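You operate a simulated robot arm through the tools that you are given. There is no shell and no other tool.

Carry out the task below with a simulated robot arm. There is one attempt and no reset: what you move stays moved.

JOB
Stop the kiln, pull the bung, then unlatch and prop the lid at 70 C or under.
Fine: stand the bung in its holder; leave the lid on its prop and keep out of the hot chamber.

The check looks at the end state, three seconds after you hand in, the way a careful person would. Anything else that was tipped, shoved, dropped, spilled or broken makes it a failure. A push-on lid holds only when it is set on centred and level and pressed home; a screw cap is set on level and turned clockwise until tight.

ROBOT AND FRAMES
A 6-joint arm with a two-finger gripper, fixed in place. Base frame: the origin is at the foot of the arm, x ahead of it, y to its left, z up. Units: mm, rad, N and s.
Its first joint turns from -2.897 to 2.897 rad. Payload 3.43 kg.
Tool frame: the origin (TCP) lies between the finger pads and is the grasp point; the fingertips stand 20 mm ahead of it; z points along the fingers, y is the line along which they close. The gripper opens to 190 mm. The gripper's body begins 248 mm behind the TCP.
Orientation is told as [roll, pitch, yaw] about the base's x, y, z axes, in that order, counted from this pose: with the fingers straight down and closing along the base's y, the tool's x points along the base's -x, its y along +y and its z along -z.

CONTROLS
- The arm moves only by the tool send_rows. Its argument "motion" is a list of rows, each an object (a shift or turn left out is 0, a gripper value left out holds the last) with "slide": the shift along the tool's x, y, z in cm, a list of three; "angular": the turn, a rotation vector about the tool's x, y, z in rad, a list of three. In form: [{"slide": [tx, ty, tz], "angular": [rx, ry, rz]}, ...]. A call has 1 to 20 rows; each row is the pose to reach, as a shift and turn from the pose commanded when the call began, along the tool's axes at that moment. "jaw" is the gripper command, from -1 (fully open) to 1 (shut), values between in proportion, set as the call begins (left out, the last holds). Rows are played at 5 a second. More than 50 mm and 0.15 rad between two rows, or a gripper value outside its range, and nothing of the call is played. A pose out of reach is approached as far as the arm can. The call stops where the force on the tool passes 90 N (or 10 N more than at its start, if that is more) or the arm is blocked; 0.2 s more then pass. The fingers move at their own pace (about 45 mm/s each) and stop on an object; they squeeze with about 37 N. The grip force told is the motor's: it shows also when the fingers shut on nothing. Time passes only in rows, and 0.2 s behind the last, so rows that repeat a pose let the fingers close. It gives the time, the measured TCP pose, the force on the tool (base axes), the opening and the grip force at its end, in the units of the frame above (readings bear some noise), with the torque about the TCP (base axes, N m) and any sound that the robot's microphone picked up.
- Cameras (640 x 400 px; columns grow to the right, rows downward): "scene" is fixed at [53.4, -494.5, 1513]; the picture's right is [0.51, -0.86, 0.00], its down [-0.34, -0.20, -0.92] and it looks along [0.79, 0.47, -0.40] (base axes); focal length 329 px, centre (320, 200). "wrist" rides on the gripper at [70, -8, -288] in the tool frame; the picture's right is [0.12, 0.99, 0.00], its down [-0.96, 0.11, -0.25] and it looks along [-0.25, 0.03, 0.97] (tool axes); focal length 261 px, centre (320, 200). There is no depth. A picture from a camera that has moved, and an enlarged one, comes with that camera's place and axes in the base frame and with its lens. The place of the scene camera against the robot may be out by one fixed shift of up to 12 mm in any direction.
- get_image(camera): a new picture of that camera. The clock stands still meanwhile.
- move_column(by): slides the trunk up (or, below 0, down) by that many mm; the arm rides with it, the base frame stays. It gives what a move gives, with no picture.
- close_up(camera, box): a new picture of the part [left, top, right, bottom] of that camera's present view, enlarged. The clock stands still meanwhile.
- close_job(): hands the job in; it is judged then, once.

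Nothing tells you positions but the pictures and the camera data. Unless the task says otherwise, let go and move clear before handing in.

The tools are called after "Emit:" as name(argument=value, ...) on one line, values as JSON. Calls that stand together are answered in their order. send_rows: Moves the arm, as the interface text tells. Its arguments: {"type":"object","properties":{"motion":{"type":"array","items":{"type":"object","properties":{"slide":{"type":"array","items":{"type":"number"}},"angular":{"type":"array","items":{"type":"number"}}}}},"jaw":{"type":"number"}},"required":["motion"]} The other tools are called the same way: move_column (by) slides the trunk up or down; get_image (camera) takes a picture; close_up (camera, box) takes an enlarged picture of a part of a camera's view; close_job () hands the job in.

At the start:

```text
t: 0.0
tool_pos: [487.8, 328.3, 1323.9]
tool_rot: [-0.001, 0.0, 0.0]
contact_force: [-0.2, -0.4, 0.1]
torque: [0.04, 0.01, -0.03]
opening: 190.0
gripper_force: 0.0
trunk travel left (down, up): [-175.0, 65.0]
```

scene: 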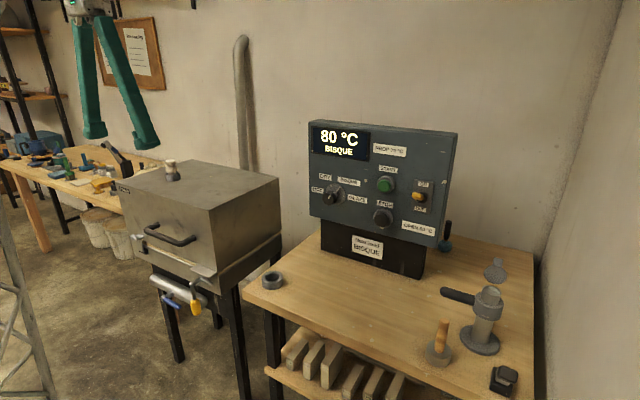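
wrist: 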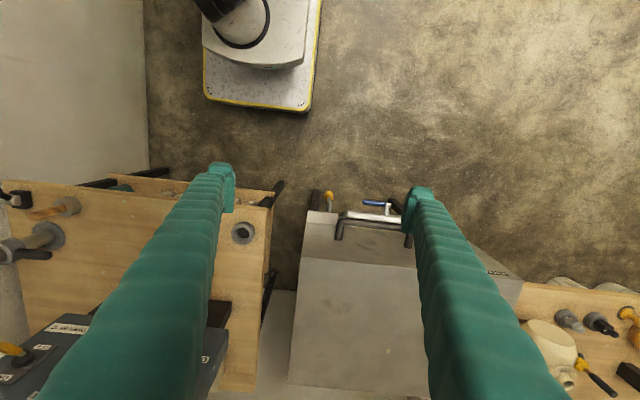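

I see a kiln with a handled lid and a bung on top, and beside it a bench carrying a control panel that reads 80 °C. I'll look closely at the parts before moving.

Emit:
close_up(camera="scene", box=[300, 110, 470, 270])

Emit:
close_up(camera="scene", box=[100, 140, 300, 330])

Emit:
close_up(camera="scene", box=[400, 230, 560, 400])

Emit:
close_up(camera="wrist", box=[220, 160, 540, 400])

```text
2.50 times, centred on (385, 190) of scene
camera zoom: at [53.4, -494.5, 1513.0], right [0.51, -0.86, 0.0], down [-0.34, -0.2, -0.92], along [0.79, 0.47, -0.4], focal length 822 px, centre (158, 225)
```

zoom: 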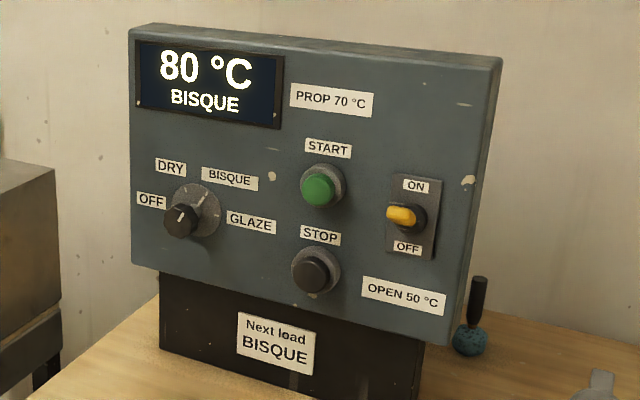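

```text
2.11 times, centred on (200, 235) of scene
camera zoom: at [53.4, -494.5, 1513.0], right [0.51, -0.86, 0.0], down [-0.34, -0.2, -0.92], along [0.79, 0.47, -0.4], focal length 692 px, centre (573, 126)
```

zoom: 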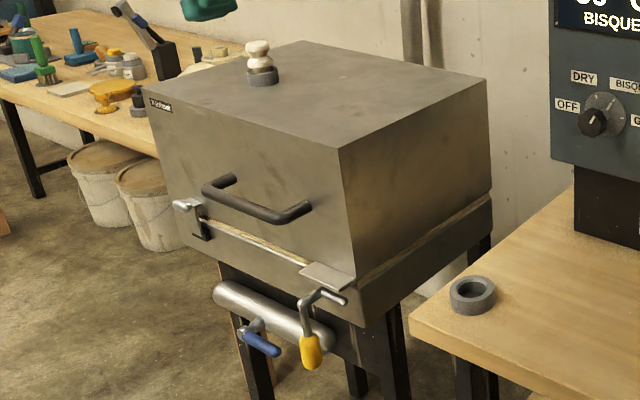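

```text
2.35 times, centred on (480, 315) of scene
camera zoom: at [53.4, -494.5, 1513.0], right [0.51, -0.86, 0.0], down [-0.34, -0.2, -0.92], along [0.79, 0.47, -0.4], focal length 773 px, centre (-56, -71)
```

zoom: 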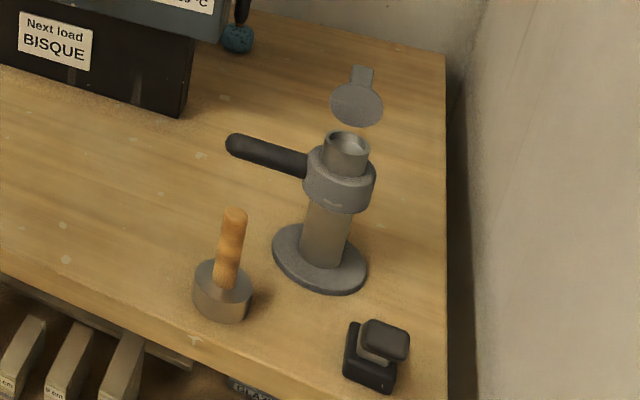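

```text
1.67 times, centred on (380, 280) of wrist
camera zoom: at [419.4, 321.9, 1609.9], right [-0.12, 0.99, 0.0], down [0.96, 0.11, 0.25], along [0.25, 0.03, -0.97], focal length 434 px, centre (220, 67)
```

zoom: 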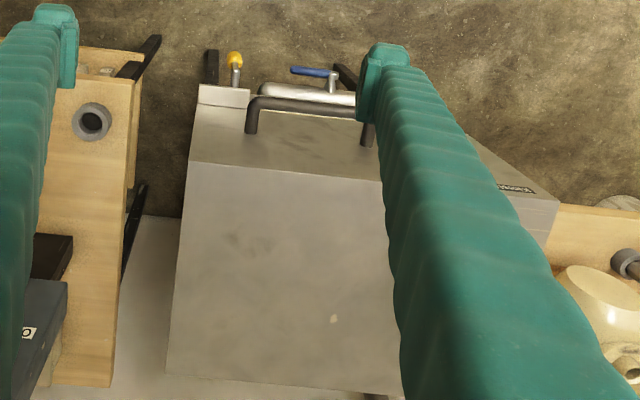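

The kiln lid spans about x 700–1085, y 310–830, with its top near z 1053 and the bung around (830, 660). The panel face is near x 1010, with the STOP button at about (1000, -178, 1020). I'll swing the tool horizontal in front of the panel with the fingers shut, then check the view.

Emit:
send_rows(motion=[{"slide": [-1.5, -3.6, 2.0], "angular": [0, -0.11, 0]}, {"slide": [-3.0, -7.2, 4.0], "angular": [0, -0.22, 0]}, {"slide": [-4.5, -10.8, 6.0], "angular": [0, -0.34, 0]}, {"slide": [-6.0, -14.4, 8.0], "angular": [0, -0.45, 0]}, {"slide": [-7.5, -18.0, 10.0], "angular": [0, -0.56, 0]}, {"slide": [-9.0, -21.6, 12.0], "angular": [0, -0.67, 0]}, {"slide": [-10.5, -25.2, 14.0], "angular": [0, -0.785, 0]}, {"slide": [-12.0, -28.8, 16.0], "angular": [0, -0.9, 0]}, {"slide": [-13.5, -32.4, 18.0], "angular": [0, -1.01, 0]}, {"slide": [-15.0, -36.0, 20.0], "angular": [0, -1.12, 0]}, {"slide": [-16.5, -39.6, 22.0], "angular": [0, -1.23, 0]}, {"slide": [-18.0, -43.2, 24.0], "angular": [0, -1.35, 0]}, {"slide": [-19.5, -46.8, 26.0], "angular": [0, -1.46, 0]}, {"slide": [-21.2, -50.6, 28.4], "angular": [0, -1.5708, 0]}], jaw=1)

Emit:
get_image(camera="wrist")

Emit:
get_image(camera="scene")

```text
t: 3.2
tool_pos: [714.7, -54.4, 1025.4]
tool_rot: [1.078, -1.095, -0.705]
contact_force: [0.0, 0.8, 1.3]
torque: [-0.11, 0.1, -0.19]
opening: 0.0
gripper_force: 34.5
out of reach, approached as far as the arm can: row 10, 12, 13, 14
trunk travel left (down, up): [-175.0, 65.0]
stopped in row 14: the arm was blocked; the commanded pose is now the measured one
```

```text
taken
camera wrist: at [437.6, -154.7, 1022.1], right [-0.33, 0.9, 0.29], down [0.08, -0.28, 0.96], along [0.94, 0.34, 0.02], focal length 261 px, centre (320, 200)
```

wrist: 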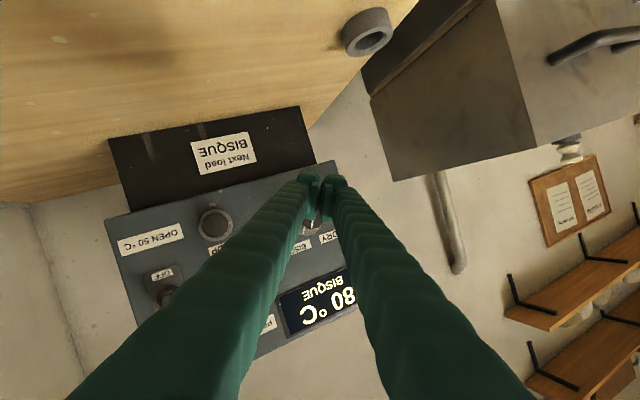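

```text
taken
```

scene: 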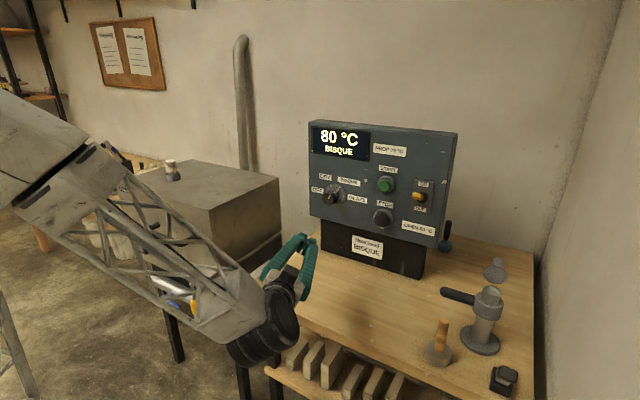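

The arm hit a limit with the wrist too close to the base; it is now pointing forward and left. I'll move it forward and right, then level it out.

Emit:
send_rows(motion=[{"slide": [-1.6, -2.96, 1.44]}, {"slide": [-3.2, -5.9, 2.9]}, {"slide": [-4.8, -8.9, 4.3]}, {"slide": [-6.4, -11.8, 5.8]}, {"slide": [-8.07, -14.8, 7.2]}, {"slide": [-8.07, -14.8, 7.2], "angular": [0.073, -0.061, -0.073]}, {"slide": [-8.07, -14.8, 7.2], "angular": [0.146, -0.122, -0.146]}, {"slide": [-8.07, -14.8, 7.2], "angular": [0.22, -0.182, -0.218]}, {"slide": [-8.07, -14.8, 7.2], "angular": [0.293, -0.243, -0.291]}, {"slide": [-8.07, -14.8, 7.2], "angular": [0.366, -0.304, -0.364]}])

Emit:
get_image(camera="wrist")

Emit:
get_image(camera="scene")

```text
t: 5.4
tool_pos: [856.7, -183.7, 1025.0]
tool_rot: [1.588, -1.563, -1.594]
contact_force: [-0.3, -0.5, 0.4]
torque: [-0.03, 0.12, 0.05]
opening: 0.0
gripper_force: 33.9
out of reach, approached as far as the arm can: row 10
trunk travel left (down, up): [-175.0, 65.0]
```

```text
taken
camera wrist: at [569.7, -189.9, 954.9], right [0.01, 0.99, -0.11], down [-0.25, 0.11, 0.96], along [0.97, 0.02, 0.25], focal length 261 px, centre (320, 200)
```

wrist: 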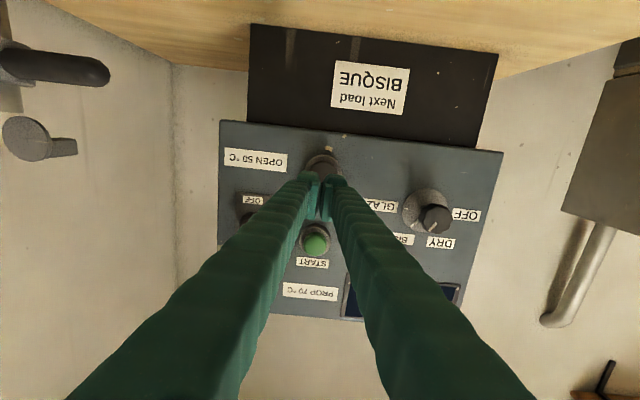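

```text
taken
```

scene: 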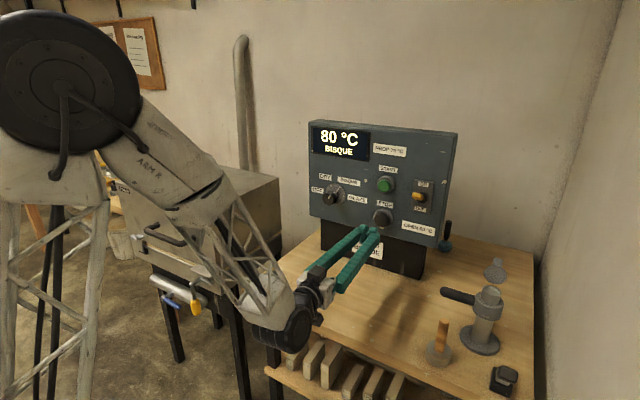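

Emit:
close_up(camera="wrist", box=[260, 120, 390, 260])

Emit:
close_up(camera="scene", box=[340, 170, 440, 260])

```text
2.86 times, centred on (325, 190) of wrist
camera zoom: at [569.7, -189.9, 954.9], right [0.01, 0.99, -0.11], down [-0.25, 0.11, 0.96], along [0.97, 0.02, 0.25], focal length 745 px, centre (306, 229)
```

zoom: 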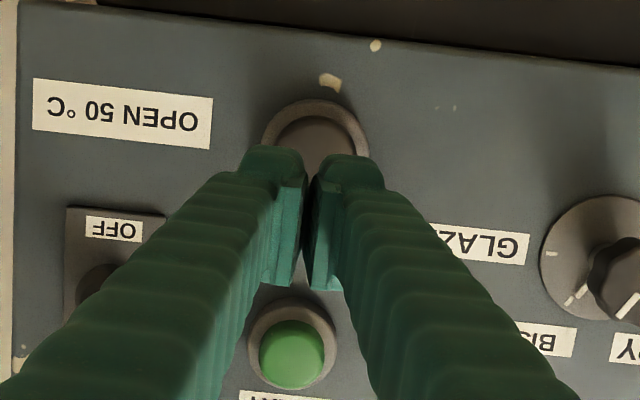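

```text
4.44 times, centred on (390, 215) of scene
camera zoom: at [53.4, -494.5, 1513.0], right [0.51, -0.86, 0.0], down [-0.34, -0.2, -0.92], along [0.79, 0.47, -0.4], focal length 1461 px, centre (9, 133)
```

zoom: 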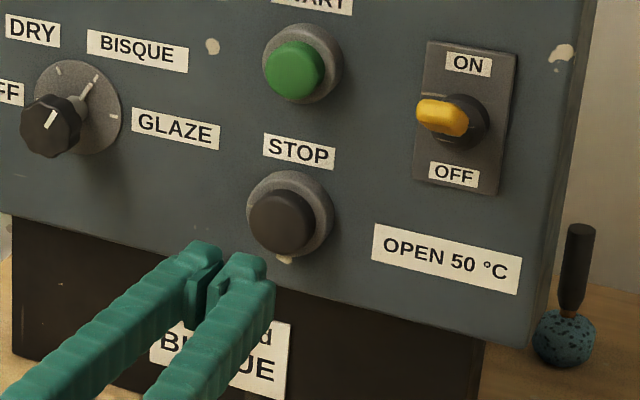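

STOP is straight ahead at about (1000, -181, 1020). The selector is on BISQUE and the switch is ON, and I'll leave both alone. I'm advancing towards the button.

Emit:
send_rows(motion=[{"slide": [0.1, 0.1, 3]}, {"slide": [0.2, 0.1, 6]}, {"slide": [0.3, 0.1, 8]}])

Emit:
close_up(camera="scene", box=[340, 170, 440, 260])

Emit:
close_up(camera="wrist", box=[260, 120, 390, 260])

```text
t: 6.2
tool_pos: [937.9, -183.0, 1022.5]
tool_rot: [1.724, -1.56, -1.731]
contact_force: [-0.3, 0.0, 0.2]
torque: [0.0, 0.08, 0.02]
opening: 0.1
gripper_force: 34.6
trunk travel left (down, up): [-175.0, 65.0]
```

```text
4.44 times, centred on (390, 215) of scene
camera zoom: at [53.4, -494.5, 1513.0], right [0.51, -0.86, 0.0], down [-0.34, -0.2, -0.92], along [0.79, 0.47, -0.4], focal length 1461 px, centre (9, 133)
```

zoom: 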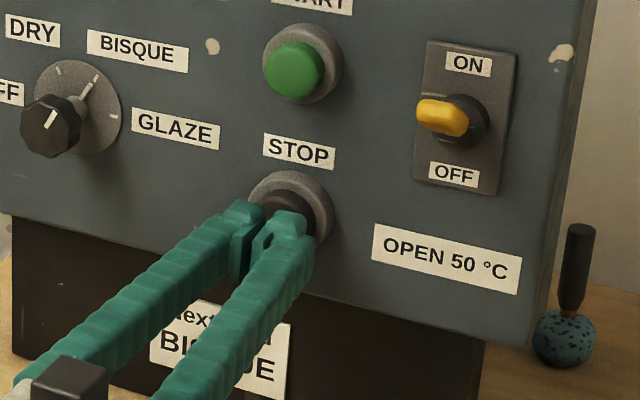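

```text
2.86 times, centred on (325, 190) of wrist
camera zoom: at [651.2, -188.1, 950.9], right [0.01, 0.99, -0.11], down [-0.25, 0.11, 0.96], along [0.97, 0.02, 0.25], focal length 745 px, centre (306, 229)
```

zoom: 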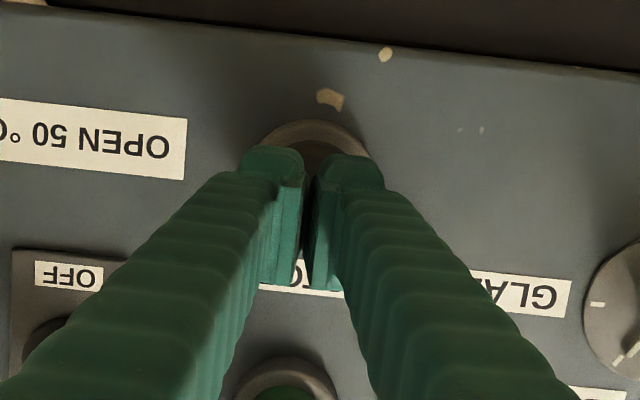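

The fingertips line up with the STOP cap. I'm pressing in small steps.

Emit:
send_rows(motion=[{"slide": [0, 0, 0.7]}, {"slide": [0, 0, 1.4]}, {"slide": [0, 0, 2.0]}, {"slide": [0, 0, 2.5]}, {"slide": [0, 0, 3.0]}])

Emit:
close_up(camera="scene", box=[300, 110, 470, 270])

```text
t: 7.4
tool_pos: [966.8, -183.2, 1020.6]
tool_rot: [1.702, -1.561, -1.707]
contact_force: [-12.9, 1.9, -0.1]
torque: [-0.03, 0.04, 0.04]
opening: 5.9
gripper_force: 34.4
trunk travel left (down, up): [-175.0, 65.0]
heard: click
```

```text
2.50 times, centred on (385, 190) of scene
camera zoom: at [53.4, -494.5, 1513.0], right [0.51, -0.86, 0.0], down [-0.34, -0.2, -0.92], along [0.79, 0.47, -0.4], focal length 822 px, centre (158, 225)
```

zoom: 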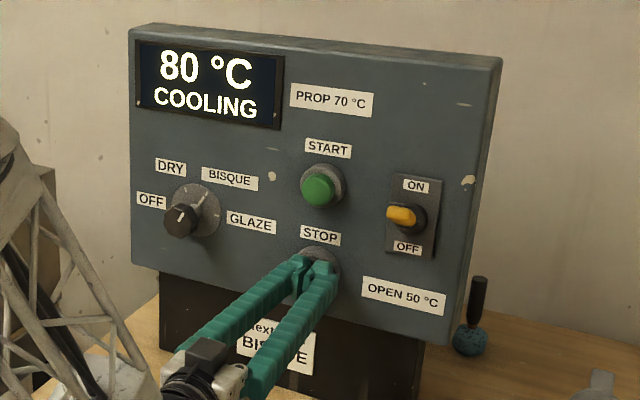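

STOP clicked and the display now reads COOLING at 80 °C. I'll back straight off the panel and swing over to view the kiln front and the bung.

Emit:
send_rows(motion=[{"slide": [0, 0, -4.5]}, {"slide": [0, 0, -9]}, {"slide": [0, 0, -13.5], "angular": [0, 0.08, 0]}, {"slide": [-1, 0, -18], "angular": [0, 0.18, 0]}, {"slide": [-2.5, 0, -22.5], "angular": [0, 0.3, 0]}, {"slide": [-4, 0, -27], "angular": [0, 0.42, 0]}, {"slide": [-6, 0, -31], "angular": [0, 0.54, 0]}, {"slide": [-8, 1, -35], "angular": [0, 0.66, 0]}, {"slide": [-10, 4, -38], "angular": [0, 0.785, 0]}, {"slide": [-12, 8, -40], "angular": [0, 0.785, 0]}, {"slide": [-14, 12, -40.5], "angular": [0, 0.785, 0]}, {"slide": [-16, 16, -40.5], "angular": [0, 0.785, 0]}, {"slide": [-18, 20.5, -40.5], "angular": [0, 0.785, 0]}, {"slide": [-18, 25.3, -40.5], "angular": [0, 0.785, 0]}, {"slide": [-18, 30, -40.5], "angular": [0, 0.785, 0]}, {"slide": [-18, 35, -40.5], "angular": [0, 0.785, 0]}, {"slide": [-18, 40, -40.5], "angular": [0, 0.785, 0]}, {"slide": [-18, 45, -40.5], "angular": [0, 0.785, 0]}, {"slide": [-18, 50, -40.5], "angular": [0, 0.785, 0]}, {"slide": [-18, 55, -40.5], "angular": [0, 0.785, 0]}])

Emit:
get_image(camera="wrist")

Emit:
get_image(camera="scene")

```text
t: 11.8
tool_pos: [612.7, 291.6, 1205.9]
tool_rot: [0.013, -0.788, -0.163]
contact_force: [0.0, 0.9, -0.3]
torque: [-0.02, -0.01, 0.01]
opening: 0.1
gripper_force: 34.7
out of reach, approached as far as the arm can: row 3
trunk travel left (down, up): [-175.0, 65.0]
stopped in row 20: the arm was blocked; the commanded pose is now the measured one
```

```text
taken
camera wrist: at [362.0, 320.7, 1359.3], right [0.07, 0.99, -0.08], down [0.51, 0.03, 0.86], along [0.85, -0.1, -0.51], focal length 261 px, centre (320, 200)
```

wrist: 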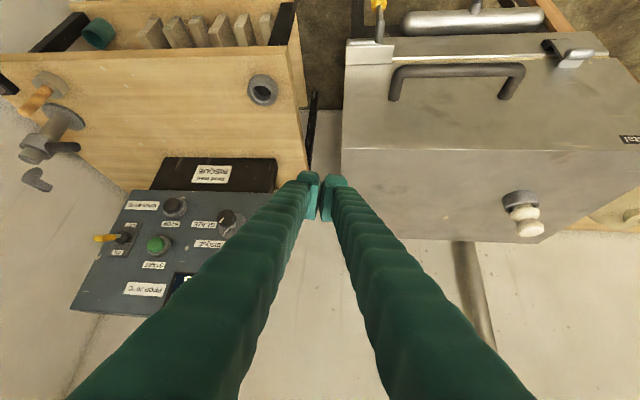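

```text
taken
```

scene: 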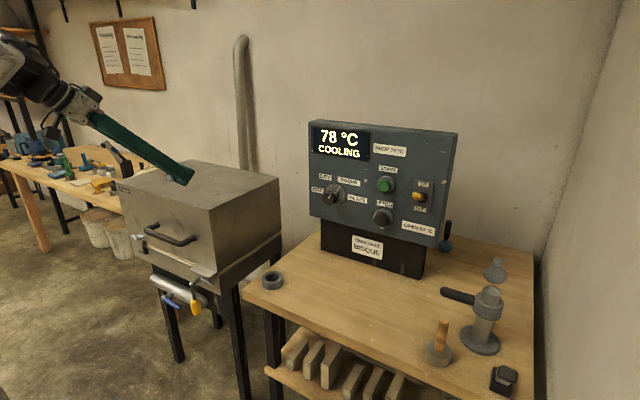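

The display reads 78 °C and cooling, and this view shows the kiln well. I'm zooming in on the latch hardware, the bung and the holder.

Emit:
close_up(camera="wrist", box=[330, 0, 640, 110])

Emit:
close_up(camera="wrist", box=[470, 160, 580, 260])

Emit:
close_up(camera="wrist", box=[220, 50, 320, 130])

Emit:
close_up(camera="scene", box=[110, 220, 230, 330])

```text
2.06 times, centred on (485, 55) of wrist
camera zoom: at [362.0, 320.7, 1359.3], right [0.07, 0.99, -0.08], down [0.51, 0.03, 0.86], along [0.85, -0.1, -0.51], focal length 538 px, centre (-21, 499)
```

zoom: 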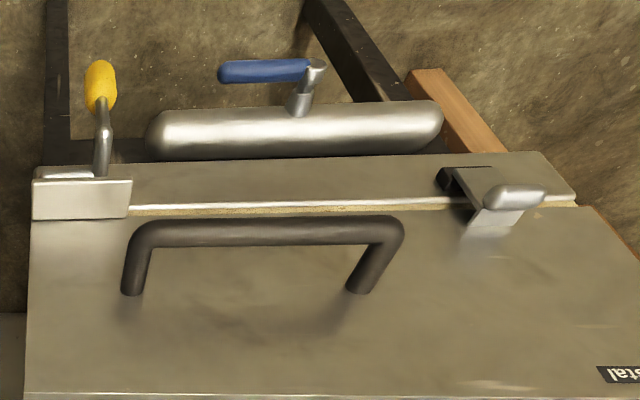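

```text
4.00 times, centred on (525, 210) of wrist
camera zoom: at [362.0, 320.7, 1359.3], right [0.07, 0.99, -0.08], down [0.51, 0.03, 0.86], along [0.85, -0.1, -0.51], focal length 1043 px, centre (-500, 160)
```

zoom: 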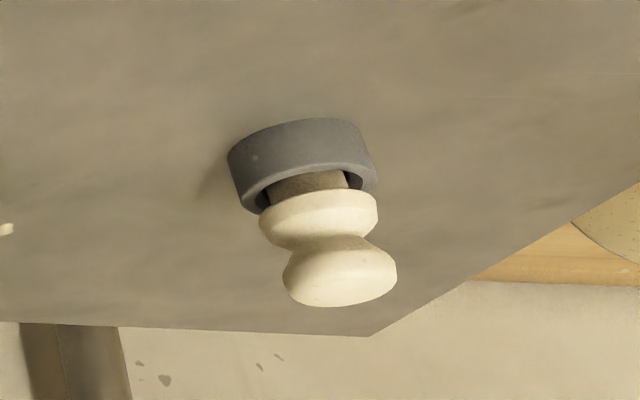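

```text
5.00 times, centred on (270, 90) of wrist
camera zoom: at [362.0, 320.7, 1359.3], right [0.07, 0.99, -0.08], down [0.51, 0.03, 0.86], along [0.85, -0.1, -0.51], focal length 1303 px, centre (570, 750)
```

zoom: 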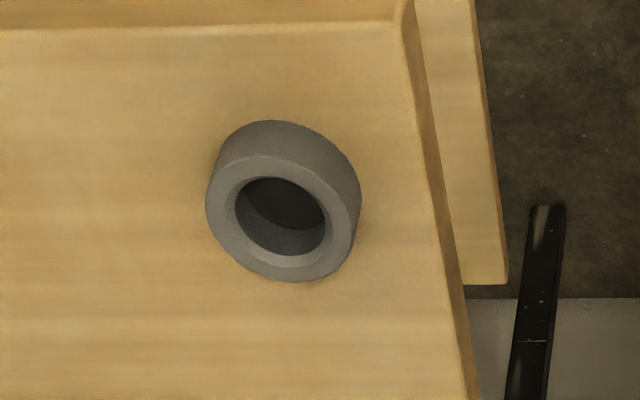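

```text
3.64 times, centred on (170, 275) of scene
camera zoom: at [53.4, -494.5, 1513.0], right [0.51, -0.86, 0.0], down [-0.34, -0.2, -0.92], along [0.79, 0.47, -0.4], focal length 1195 px, centre (866, -73)
```

zoom: 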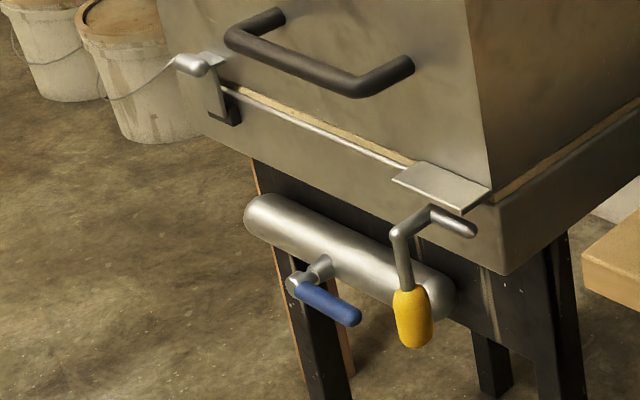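

The left-front piece is a hook latch. The yellow-handled crank under the lid's plate looks like the prop, and the blue lever sits on a separate cylinder. I'll get a sharper scene view of the bung for triangulation.

Emit:
close_up(camera="scene", box=[150, 145, 200, 190])

Emit:
close_up(camera="scene", box=[250, 260, 300, 300])

```text
8.89 times, centred on (175, 168) of scene
camera zoom: at [53.4, -494.5, 1513.0], right [0.51, -0.86, 0.0], down [-0.34, -0.2, -0.92], along [0.79, 0.47, -0.4], focal length 2921 px, centre (1609, 489)
```

zoom: 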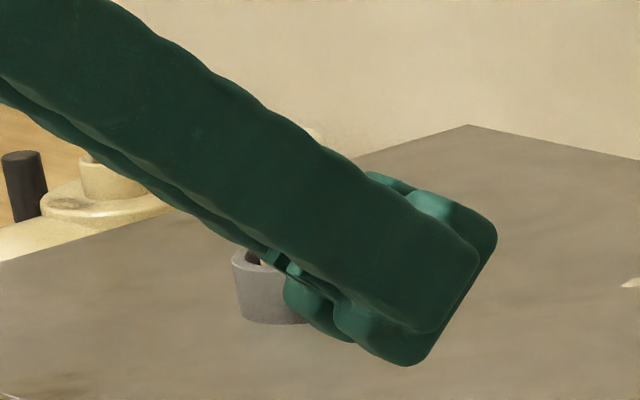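

```text
10.00 times, centred on (275, 280) of scene
camera zoom: at [53.4, -494.5, 1513.0], right [0.51, -0.86, 0.0], down [-0.34, -0.2, -0.92], along [0.79, 0.47, -0.4], focal length 3286 px, centre (770, -600)
```

zoom: 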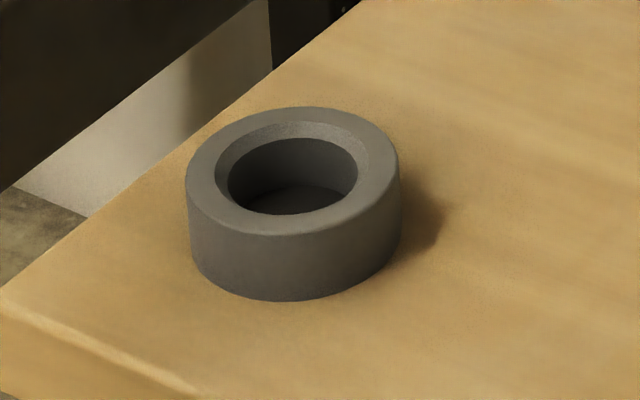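

The bung handle is at about (841, 672), from z 1085 to 1128, with its knob around 55 mm across. The holder ring is near (757, 112) on the bench. I'm moving above the bung, tilted radially outward, with the jaws partly open.

Emit:
send_rows(motion=[{"slide": [-1.17, 3.98, 0.7], "angular": [-0.0546, 0.0306, -0.0743]}, {"slide": [-2.35, 7.96, 1.39], "angular": [-0.109, 0.0612, -0.1486]}, {"slide": [-3.52, 11.94, 2.09], "angular": [-0.1637, 0.0917, -0.2229]}, {"slide": [-4.7, 15.92, 2.78], "angular": [-0.2182, 0.1223, -0.2972]}, {"slide": [-5.87, 19.9, 3.48], "angular": [-0.2728, 0.1529, -0.3714]}, {"slide": [-7.05, 23.87, 4.17], "angular": [-0.3273, 0.1835, -0.4457]}, {"slide": [-8.22, 27.85, 4.87], "angular": [-0.3819, 0.214, -0.52]}, {"slide": [-9.4, 31.83, 5.56], "angular": [-0.4364, 0.2446, -0.5943]}, {"slide": [-10.57, 35.81, 6.26], "angular": [-0.491, 0.2752, -0.6686]}], jaw=-0.158)

Emit:
get_image(camera="wrist")

Emit:
get_image(camera="scene")

```text
t: 13.8
tool_pos: [784.9, 627.9, 1238.8]
tool_rot: [0.0, -0.499, 0.675]
contact_force: [-0.5, -0.5, 0.5]
torque: [0.05, -0.1, -0.02]
opening: 109.9
gripper_force: 0.1
trunk travel left (down, up): [-175.0, 65.0]
```

```text
taken
camera wrist: at [635.3, 496.4, 1458.9], right [-0.7, 0.71, -0.06], down [0.49, 0.54, 0.68], along [0.51, 0.45, -0.73], focal length 261 px, centre (320, 200)
```

wrist: 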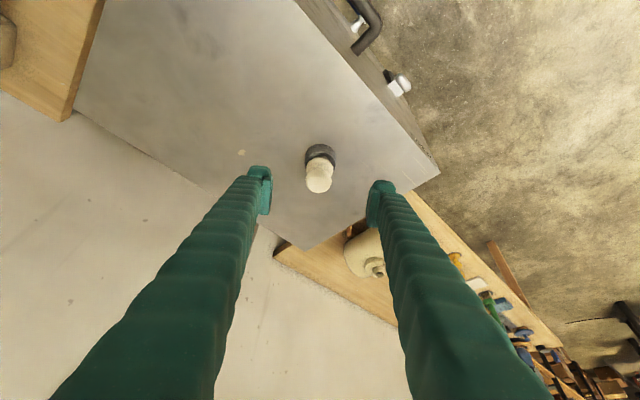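

```text
taken
```

scene: 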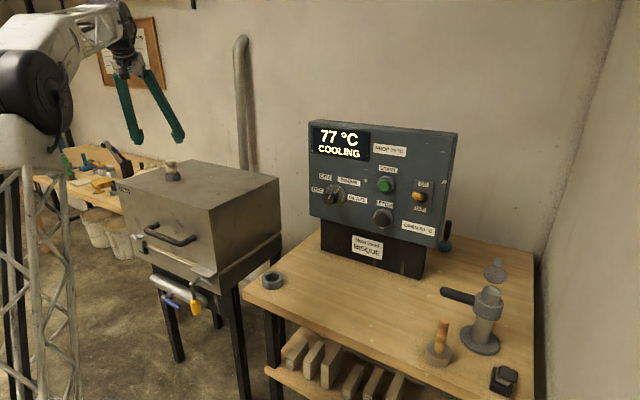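

Emit:
close_up(camera="wrist", box=[270, 120, 370, 220])

Emit:
close_up(camera="scene", box=[150, 145, 200, 190])

Emit:
close_up(camera="wrist", box=[330, 0, 450, 110])

```text
4.00 times, centred on (320, 170) of wrist
camera zoom: at [635.3, 496.4, 1458.9], right [-0.7, 0.71, -0.06], down [0.49, 0.54, 0.68], along [0.51, 0.45, -0.73], focal length 1043 px, centre (320, 320)
```

zoom: 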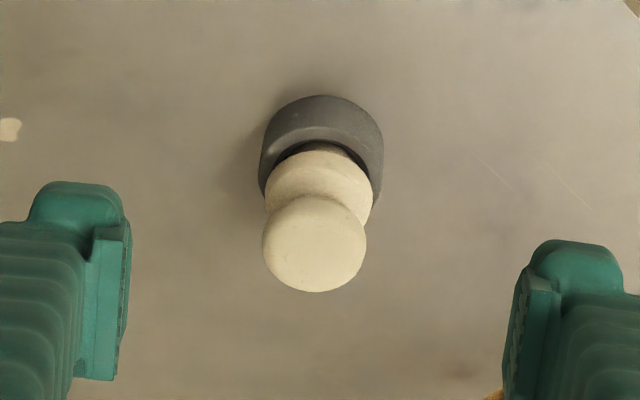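

```text
8.89 times, centred on (175, 168) of scene
camera zoom: at [53.4, -494.5, 1513.0], right [0.51, -0.86, 0.0], down [-0.34, -0.2, -0.92], along [0.79, 0.47, -0.4], focal length 2921 px, centre (1609, 489)
```

zoom: 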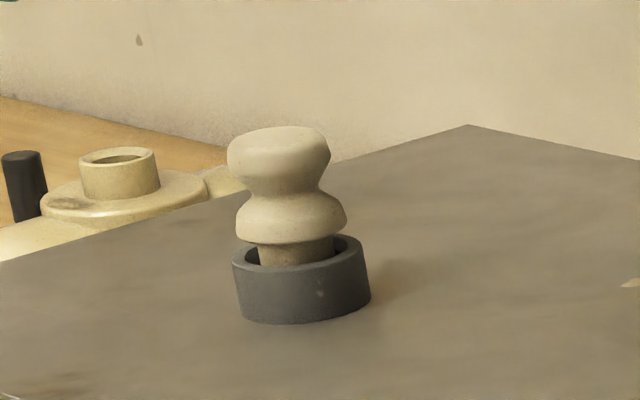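

```text
3.64 times, centred on (390, 55) of wrist
camera zoom: at [635.3, 496.4, 1458.9], right [-0.7, 0.71, -0.06], down [0.49, 0.54, 0.68], along [0.51, 0.45, -0.73], focal length 948 px, centre (66, 727)
```

zoom: 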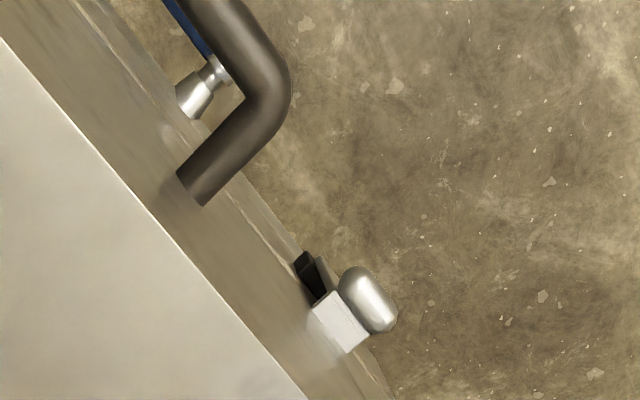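

The bung cap centre is near (838, 668, 1124) with its waist around z 1110, and the display reads 77 °C. I'm descending along the tool axis to straddle the waist.

Emit:
send_rows(motion=[{"slide": [0.06, -0.05, 4.0]}, {"slide": [0.12, -0.1, 8.0]}, {"slide": [0.2, -0.19, 11.5]}])

Emit:
close_up(camera="wrist", box=[240, 130, 400, 240])

Emit:
close_up(camera="scene", box=[140, 120, 210, 190])

```text
t: 14.6
tool_pos: [828.1, 658.4, 1137.1]
tool_rot: [-0.001, -0.501, 0.673]
contact_force: [0.0, 0.1, -0.2]
torque: [-0.01, -0.06, -0.03]
opening: 109.9
gripper_force: 0.1
trunk travel left (down, up): [-175.0, 65.0]
```

```text
3.64 times, centred on (320, 185) of wrist
camera zoom: at [678.4, 528.1, 1356.4], right [-0.7, 0.71, -0.06], down [0.5, 0.54, 0.68], along [0.51, 0.45, -0.73], focal length 948 px, centre (320, 254)
```

zoom: 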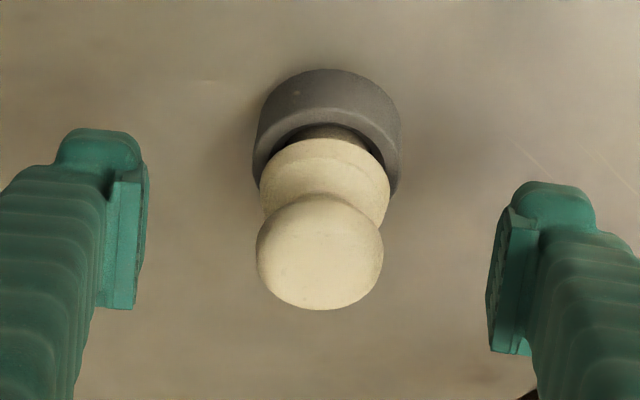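

```text
5.71 times, centred on (175, 155) of scene
camera zoom: at [53.4, -494.5, 1513.0], right [0.51, -0.86, 0.0], down [-0.34, -0.2, -0.92], along [0.79, 0.47, -0.4], focal length 1878 px, centre (1149, 457)
```

zoom: 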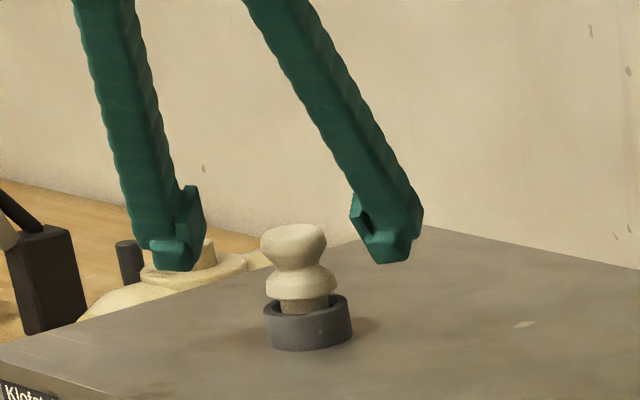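

Wrist triangulation puts the cap at (841, 670, 1122). I'm moving the last 3 cm and closing on the waist.

Emit:
send_rows(motion=[{"slide": [-0.1, 0.03, 1.6]}, {"slide": [-0.2, 0.05, 3.2]}])

Emit:
send_rows(motion=[{"slide": [0, 0, 0]}, {"slide": [0, 0, 0]}, {"slide": [0, 0, 0]}, {"slide": [0, 0, 0]}, {"slide": [0, 0, 0]}], jaw=1)

Emit:
close_up(camera="scene", box=[140, 120, 210, 190])

Emit:
close_up(camera="wrist", box=[240, 130, 400, 240])

```text
t: 15.2
tool_pos: [839.2, 669.1, 1110.0]
tool_rot: [-0.001, -0.497, 0.674]
contact_force: [-0.9, 0.5, 0.5]
torque: [0.04, 0.0, 0.01]
opening: 110.0
gripper_force: 0.1
trunk travel left (down, up): [-175.0, 65.0]
```

```text
t: 16.4
tool_pos: [840.6, 669.7, 1111.5]
tool_rot: [0.0, -0.5, 0.675]
contact_force: [0.1, 1.0, 0.1]
torque: [0.02, 0.01, -0.05]
opening: 44.3
gripper_force: 36.5
trunk travel left (down, up): [-175.0, 65.0]
```

```text
5.71 times, centred on (175, 155) of scene
camera zoom: at [53.4, -494.5, 1513.0], right [0.51, -0.86, 0.0], down [-0.34, -0.2, -0.92], along [0.79, 0.47, -0.4], focal length 1878 px, centre (1149, 457)
```

zoom: 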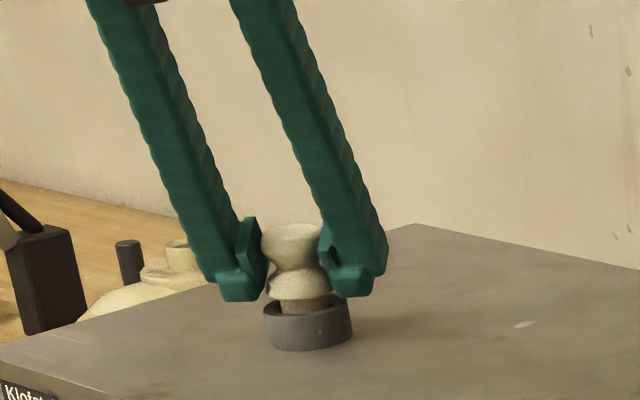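

```text
3.64 times, centred on (320, 185) of wrist
camera zoom: at [691.3, 539.3, 1329.9], right [-0.7, 0.71, -0.06], down [0.5, 0.54, 0.68], along [0.51, 0.45, -0.73], focal length 948 px, centre (320, 254)
```

zoom: 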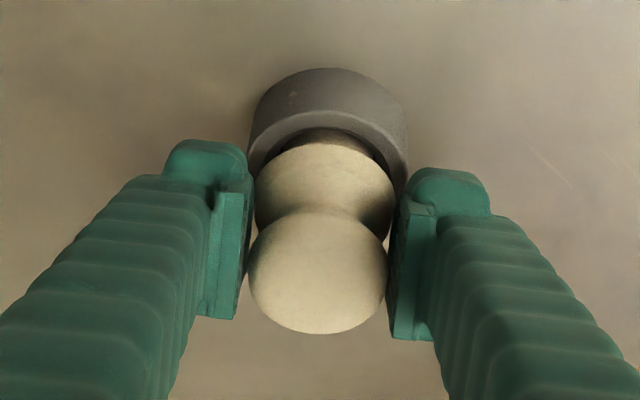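

I have a firm grip at 44 mm. I'm lifting the bung straight up.

Emit:
send_rows(motion=[{"slide": [-0.24, 0, -0.44]}, {"slide": [-0.48, 0, -0.88]}, {"slide": [-0.96, 0, -1.76]}, {"slide": [-1.68, 0, -3.07]}, {"slide": [-2.63, 0, -4.83]}, {"slide": [-4.31, 0, -7.9]}, {"slide": [-6.22, 0, -11.4]}])

Emit:
close_up(camera="scene", box=[110, 70, 240, 200])

Emit:
get_image(camera="wrist")

```text
t: 18.0
tool_pos: [839.8, 669.2, 1240.9]
tool_rot: [-0.002, -0.5, 0.674]
contact_force: [-0.4, -0.3, -1.3]
torque: [0.02, -0.03, 0.0]
opening: 44.0
gripper_force: 36.3
trunk travel left (down, up): [-175.0, 65.0]
```

```text
3.08 times, centred on (175, 135) of scene
camera zoom: at [53.4, -494.5, 1513.0], right [0.51, -0.86, 0.0], down [-0.34, -0.2, -0.92], along [0.79, 0.47, -0.4], focal length 1011 px, centre (766, 400)
```

zoom: 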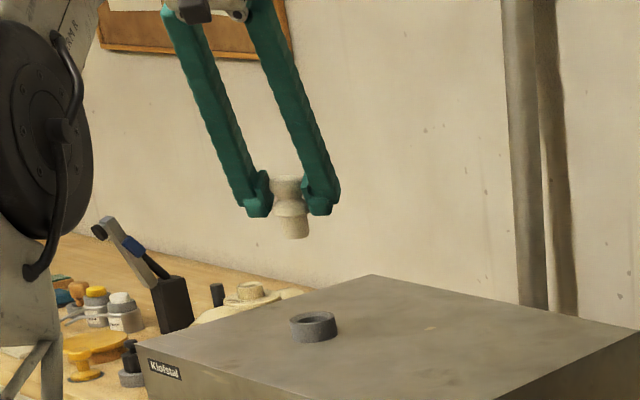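

```text
taken
camera wrist: at [691.3, 538.6, 1460.2], right [-0.7, 0.71, -0.06], down [0.5, 0.54, 0.68], along [0.51, 0.45, -0.73], focal length 261 px, centre (320, 200)
```

wrist: 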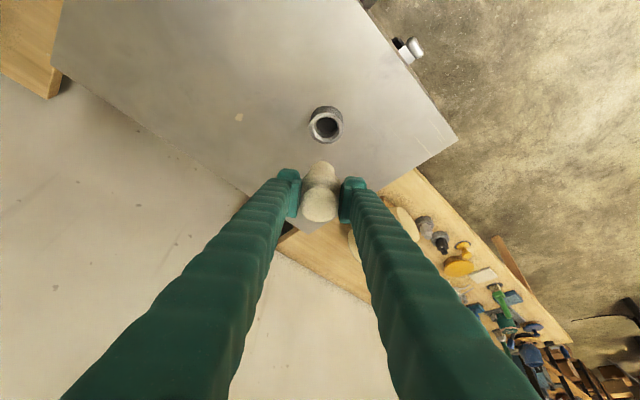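

The bung is free and hanging upright. I'm measuring its length before carrying it to the holder.

Emit:
close_up(camera="scene", box=[150, 120, 200, 160])

Emit:
close_up(camera="wrist", box=[260, 130, 380, 230])

```text
10.00 times, centred on (175, 140) of scene
camera zoom: at [53.4, -494.5, 1513.0], right [0.51, -0.86, 0.0], down [-0.34, -0.2, -0.92], along [0.79, 0.47, -0.4], focal length 3286 px, centre (1770, 800)
```

zoom: 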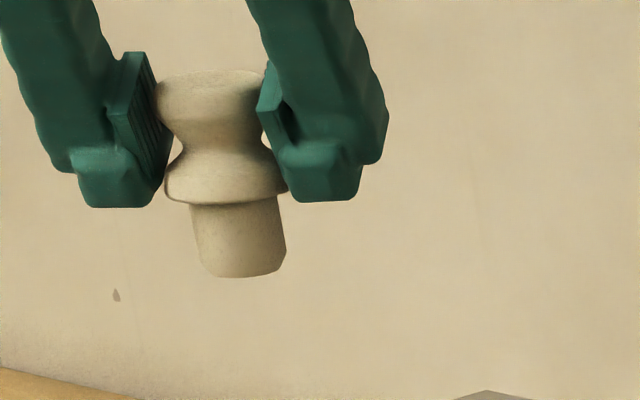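

```text
4.00 times, centred on (320, 180) of wrist
camera zoom: at [691.3, 538.6, 1460.2], right [-0.7, 0.71, -0.06], down [0.5, 0.54, 0.68], along [0.51, 0.45, -0.73], focal length 1043 px, centre (320, 280)
```

zoom: 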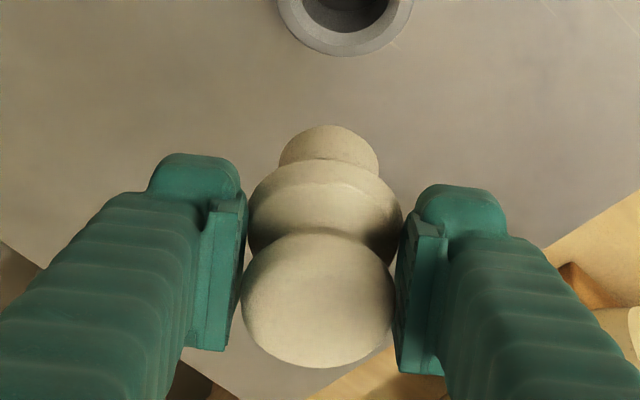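

The bung's plug ends about 54 mm below the TCP and is about 36 mm across. The holder hole is about 44 mm, near (761, 114) with its rim near z 826. I'm carrying the bung over there upright and clear of the lid.

Emit:
send_rows(motion=[{"slide": [2.985, -3.203, -1.631], "angular": [0.021, 0, 0.0384]}, {"slide": [5.97, -6.41, -3.26], "angular": [0.042, 0, 0.0768]}, {"slide": [8.955, -9.61, -4.89], "angular": [0.0629, 0, 0.1152]}, {"slide": [11.94, -12.81, -6.52], "angular": [0.0839, 0, 0.1536]}, {"slide": [14.925, -16.02, -8.15], "angular": [0.1049, 0, 0.192]}, {"slide": [17.91, -19.22, -9.79], "angular": [0.1259, 0, 0.2304]}, {"slide": [20.895, -22.42, -11.42], "angular": [0.1468, 0, 0.2687]}, {"slide": [23.88, -25.63, -13.05], "angular": [0.1678, 0, 0.3071]}, {"slide": [26.865, -28.83, -14.68], "angular": [0.1888, 0, 0.3455]}, {"slide": [29.85, -32.03, -16.31], "angular": [0.2098, 0, 0.3839]}, {"slide": [32.835, -35.24, -17.94], "angular": [0.2307, 0, 0.4223]}, {"slide": [35.82, -38.44, -19.57], "angular": [0.2517, 0, 0.4607]}, {"slide": [38.12, -38.44, -15.36], "angular": [0.2517, 0, 0.4607]}, {"slide": [40.42, -38.44, -11.15], "angular": [0.2517, 0, 0.4607]}, {"slide": [42.73, -38.44, -6.93], "angular": [0.2517, 0, 0.4607]}, {"slide": [45.03, -38.44, -2.72], "angular": [0.2517, 0, 0.4607]}, {"slide": [47.33, -38.44, 1.49], "angular": [0.2517, 0, 0.4607]}])

Emit:
get_image(camera="wrist")

Emit:
get_image(camera="scene")

```text
t: 21.6
tool_pos: [760.3, 115.2, 1003.6]
tool_rot: [-0.002, -0.499, 0.148]
contact_force: [0.6, 0.9, -1.4]
torque: [0.01, -0.04, 0.0]
opening: 44.0
gripper_force: 36.8
trunk travel left (down, up): [-175.0, 65.0]
```

```text
taken
camera wrist: at [565.0, 77.7, 1220.8], right [-0.25, 0.97, -0.06], down [0.7, 0.22, 0.68], along [0.67, 0.13, -0.73], focal length 261 px, centre (320, 200)
```

wrist: 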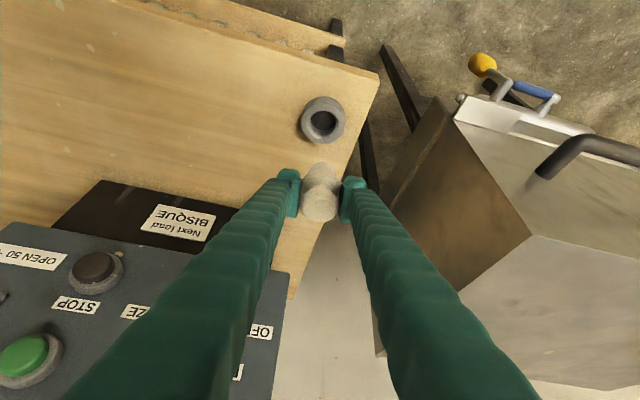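

```text
taken
```

scene: 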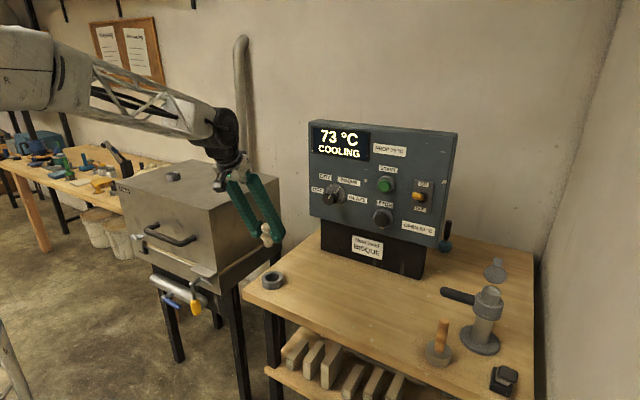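

Emit:
close_up(camera="wrist", box=[270, 80, 380, 230])

Emit:
close_up(camera="scene", box=[240, 215, 310, 300])

```text
2.67 times, centred on (325, 155) of wrist
camera zoom: at [565.0, 77.7, 1220.8], right [-0.25, 0.97, -0.06], down [0.7, 0.22, 0.68], along [0.67, 0.13, -0.73], focal length 695 px, centre (307, 320)
```

zoom: 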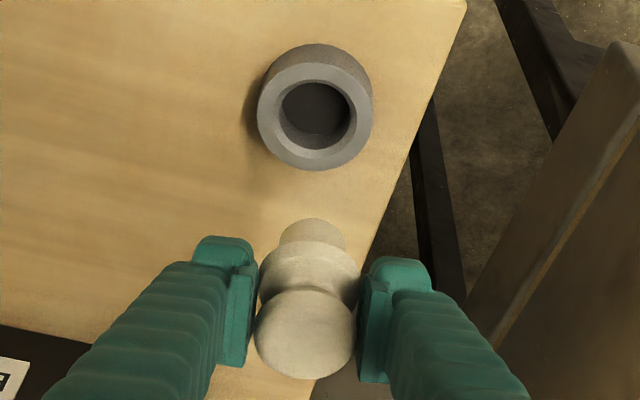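

```text
4.71 times, centred on (275, 258) of scene
camera zoom: at [53.4, -494.5, 1513.0], right [0.51, -0.86, 0.0], down [-0.34, -0.2, -0.92], along [0.79, 0.47, -0.4], focal length 1547 px, centre (532, -71)
```

zoom: 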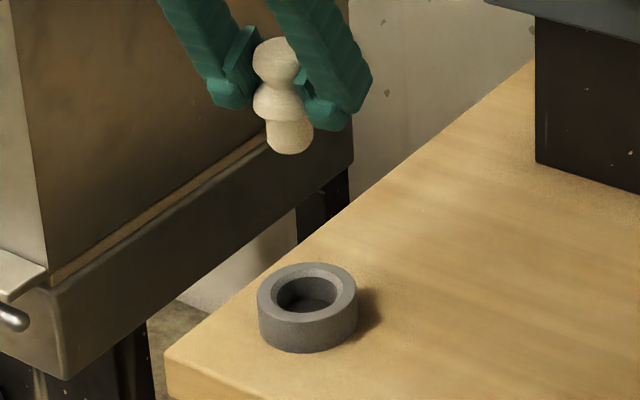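

The display reads 73 °C. The holder rim centre refines to about (765, 111.5, 819). I'm lowering to just above it with a small lateral correction and rechecking.

Emit:
send_rows(motion=[{"slide": [1.6, -0.13, 3.05]}, {"slide": [3.2, -0.27, 6.1]}, {"slide": [4.84, -0.4, 9.16]}])

Emit:
close_up(camera="wrist", box=[260, 100, 380, 230])

Emit:
close_up(camera="scene", box=[240, 230, 310, 300])

```text
t: 22.4
tool_pos: [761.2, 111.2, 897.8]
tool_rot: [0.0, -0.499, 0.148]
contact_force: [-1.3, -0.2, -0.9]
torque: [-0.02, -0.04, 0.0]
opening: 43.8
gripper_force: 37.0
trunk travel left (down, up): [-175.0, 65.0]
```

```text
3.08 times, centred on (320, 165) of wrist
camera zoom: at [567.2, 73.8, 1116.2], right [-0.25, 0.97, -0.06], down [0.7, 0.22, 0.68], along [0.67, 0.13, -0.73], focal length 802 px, centre (320, 308)
```

zoom: 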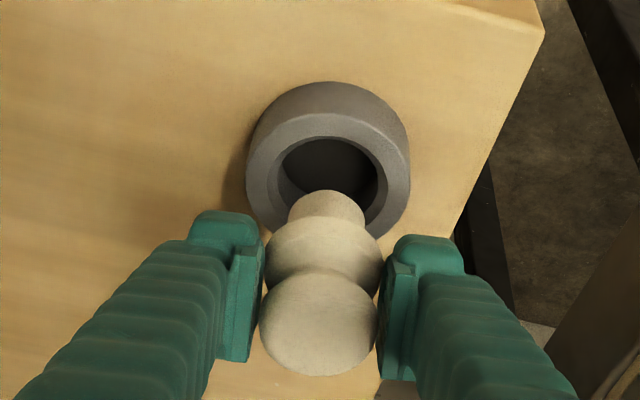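

```text
5.71 times, centred on (275, 265) of scene
camera zoom: at [53.4, -494.5, 1513.0], right [0.51, -0.86, 0.0], down [-0.34, -0.2, -0.92], along [0.79, 0.47, -0.4], focal length 1878 px, centre (577, -171)
```

zoom: 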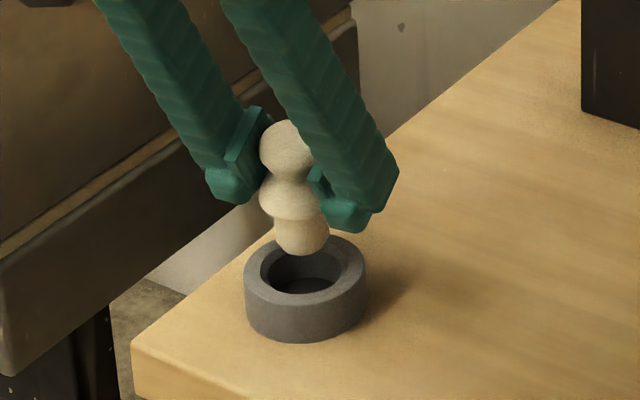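

The plug is centred over the holder to within about 1–2 mm. I'm lowering it in.

Emit:
send_rows(motion=[{"slide": [0.48, 0, 0.88]}, {"slide": [0.96, 0, 1.76]}, {"slide": [1.44, 0, 2.63]}, {"slide": [1.91, 0, 3.51]}, {"slide": [2.15, 0, 3.95]}])

Emit:
close_up(camera="wrist", box=[260, 100, 380, 230])

Emit:
close_up(camera="scene", box=[240, 230, 310, 300])

```text
t: 23.6
tool_pos: [763.3, 110.6, 855.2]
tool_rot: [0.002, -0.504, 0.148]
contact_force: [-2.5, -1.9, 32.8]
torque: [-0.05, -0.09, -0.16]
opening: 44.0
gripper_force: 36.8
trunk travel left (down, up): [-175.0, 65.0]
```

```text
3.08 times, centred on (320, 165) of wrist
camera zoom: at [567.6, 73.0, 1074.0], right [-0.25, 0.97, -0.06], down [0.7, 0.22, 0.68], along [0.67, 0.13, -0.73], focal length 802 px, centre (320, 308)
```

zoom: 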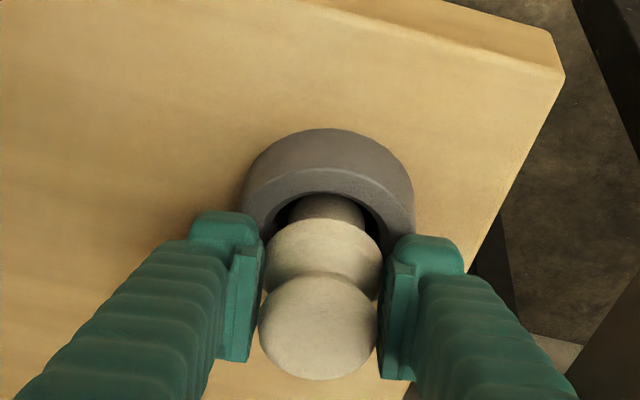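

```text
5.71 times, centred on (275, 265) of scene
camera zoom: at [53.4, -494.5, 1513.0], right [0.51, -0.86, 0.0], down [-0.34, -0.2, -0.92], along [0.79, 0.47, -0.4], focal length 1878 px, centre (577, -171)
```

zoom: 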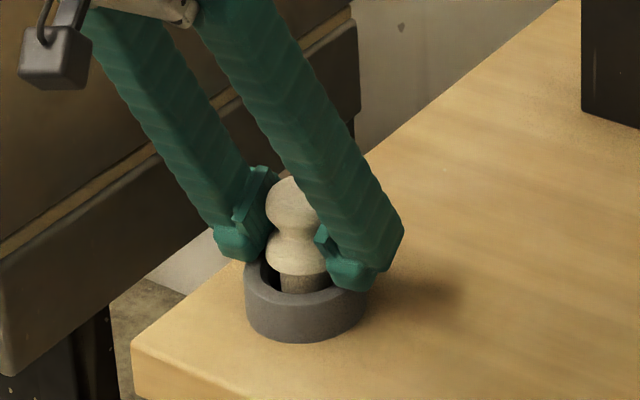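

The plug is inside the holder and resting on its floor, with a 33 N reaction. I'll ease off slightly, then open the fingers.

Emit:
send_rows(motion=[{"slide": [-0.12, 0, -0.22]}, {"slide": [-0.12, 0, -0.22]}])

Emit:
close_up(camera="scene", box=[240, 230, 310, 300])

```text
t: 24.2
tool_pos: [762.8, 109.3, 856.2]
tool_rot: [0.0, -0.502, 0.148]
contact_force: [9.1, 0.5, 23.4]
torque: [0.09, -0.62, -0.01]
opening: 43.9
gripper_force: 37.5
trunk travel left (down, up): [-175.0, 65.0]
```

```text
5.71 times, centred on (275, 265) of scene
camera zoom: at [53.4, -494.5, 1513.0], right [0.51, -0.86, 0.0], down [-0.34, -0.2, -0.92], along [0.79, 0.47, -0.4], focal length 1878 px, centre (577, -171)
```

zoom: 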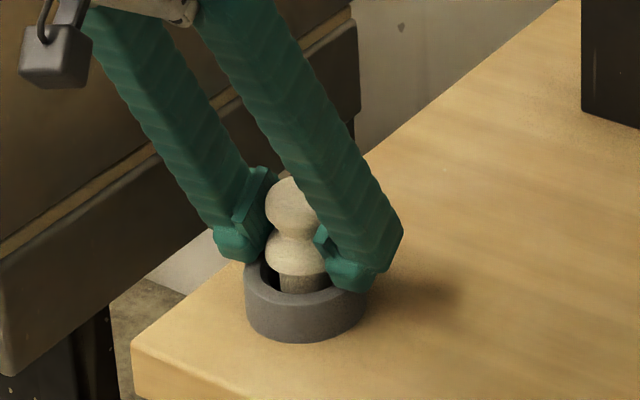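

Emit:
send_rows(motion=[{"slide": [-0.12, 0, -0.22]}, {"slide": [-0.14, 0, -0.26]}])

Emit:
close_up(camera="wrist", box=[260, 100, 380, 230])

```text
t: 24.8
tool_pos: [760.3, 110.1, 856.3]
tool_rot: [0.0, -0.497, 0.148]
contact_force: [0.1, -0.1, -0.8]
torque: [-0.01, 0.02, -0.02]
opening: 43.6
gripper_force: 37.0
trunk travel left (down, up): [-175.0, 65.0]
```

```text
3.08 times, centred on (320, 165) of wrist
camera zoom: at [567.1, 73.1, 1075.8], right [-0.25, 0.97, -0.06], down [0.7, 0.22, 0.68], along [0.67, 0.13, -0.74], focal length 802 px, centre (320, 308)
```

zoom: 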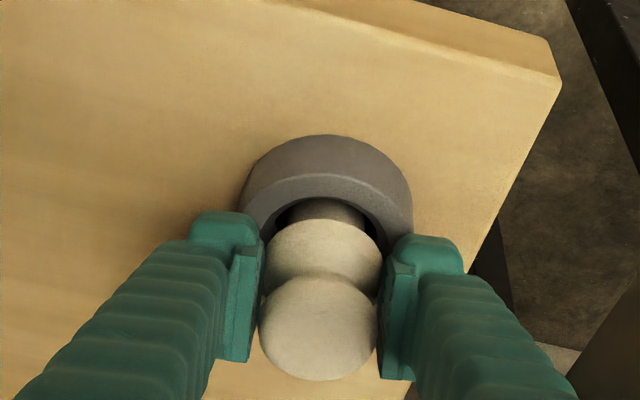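

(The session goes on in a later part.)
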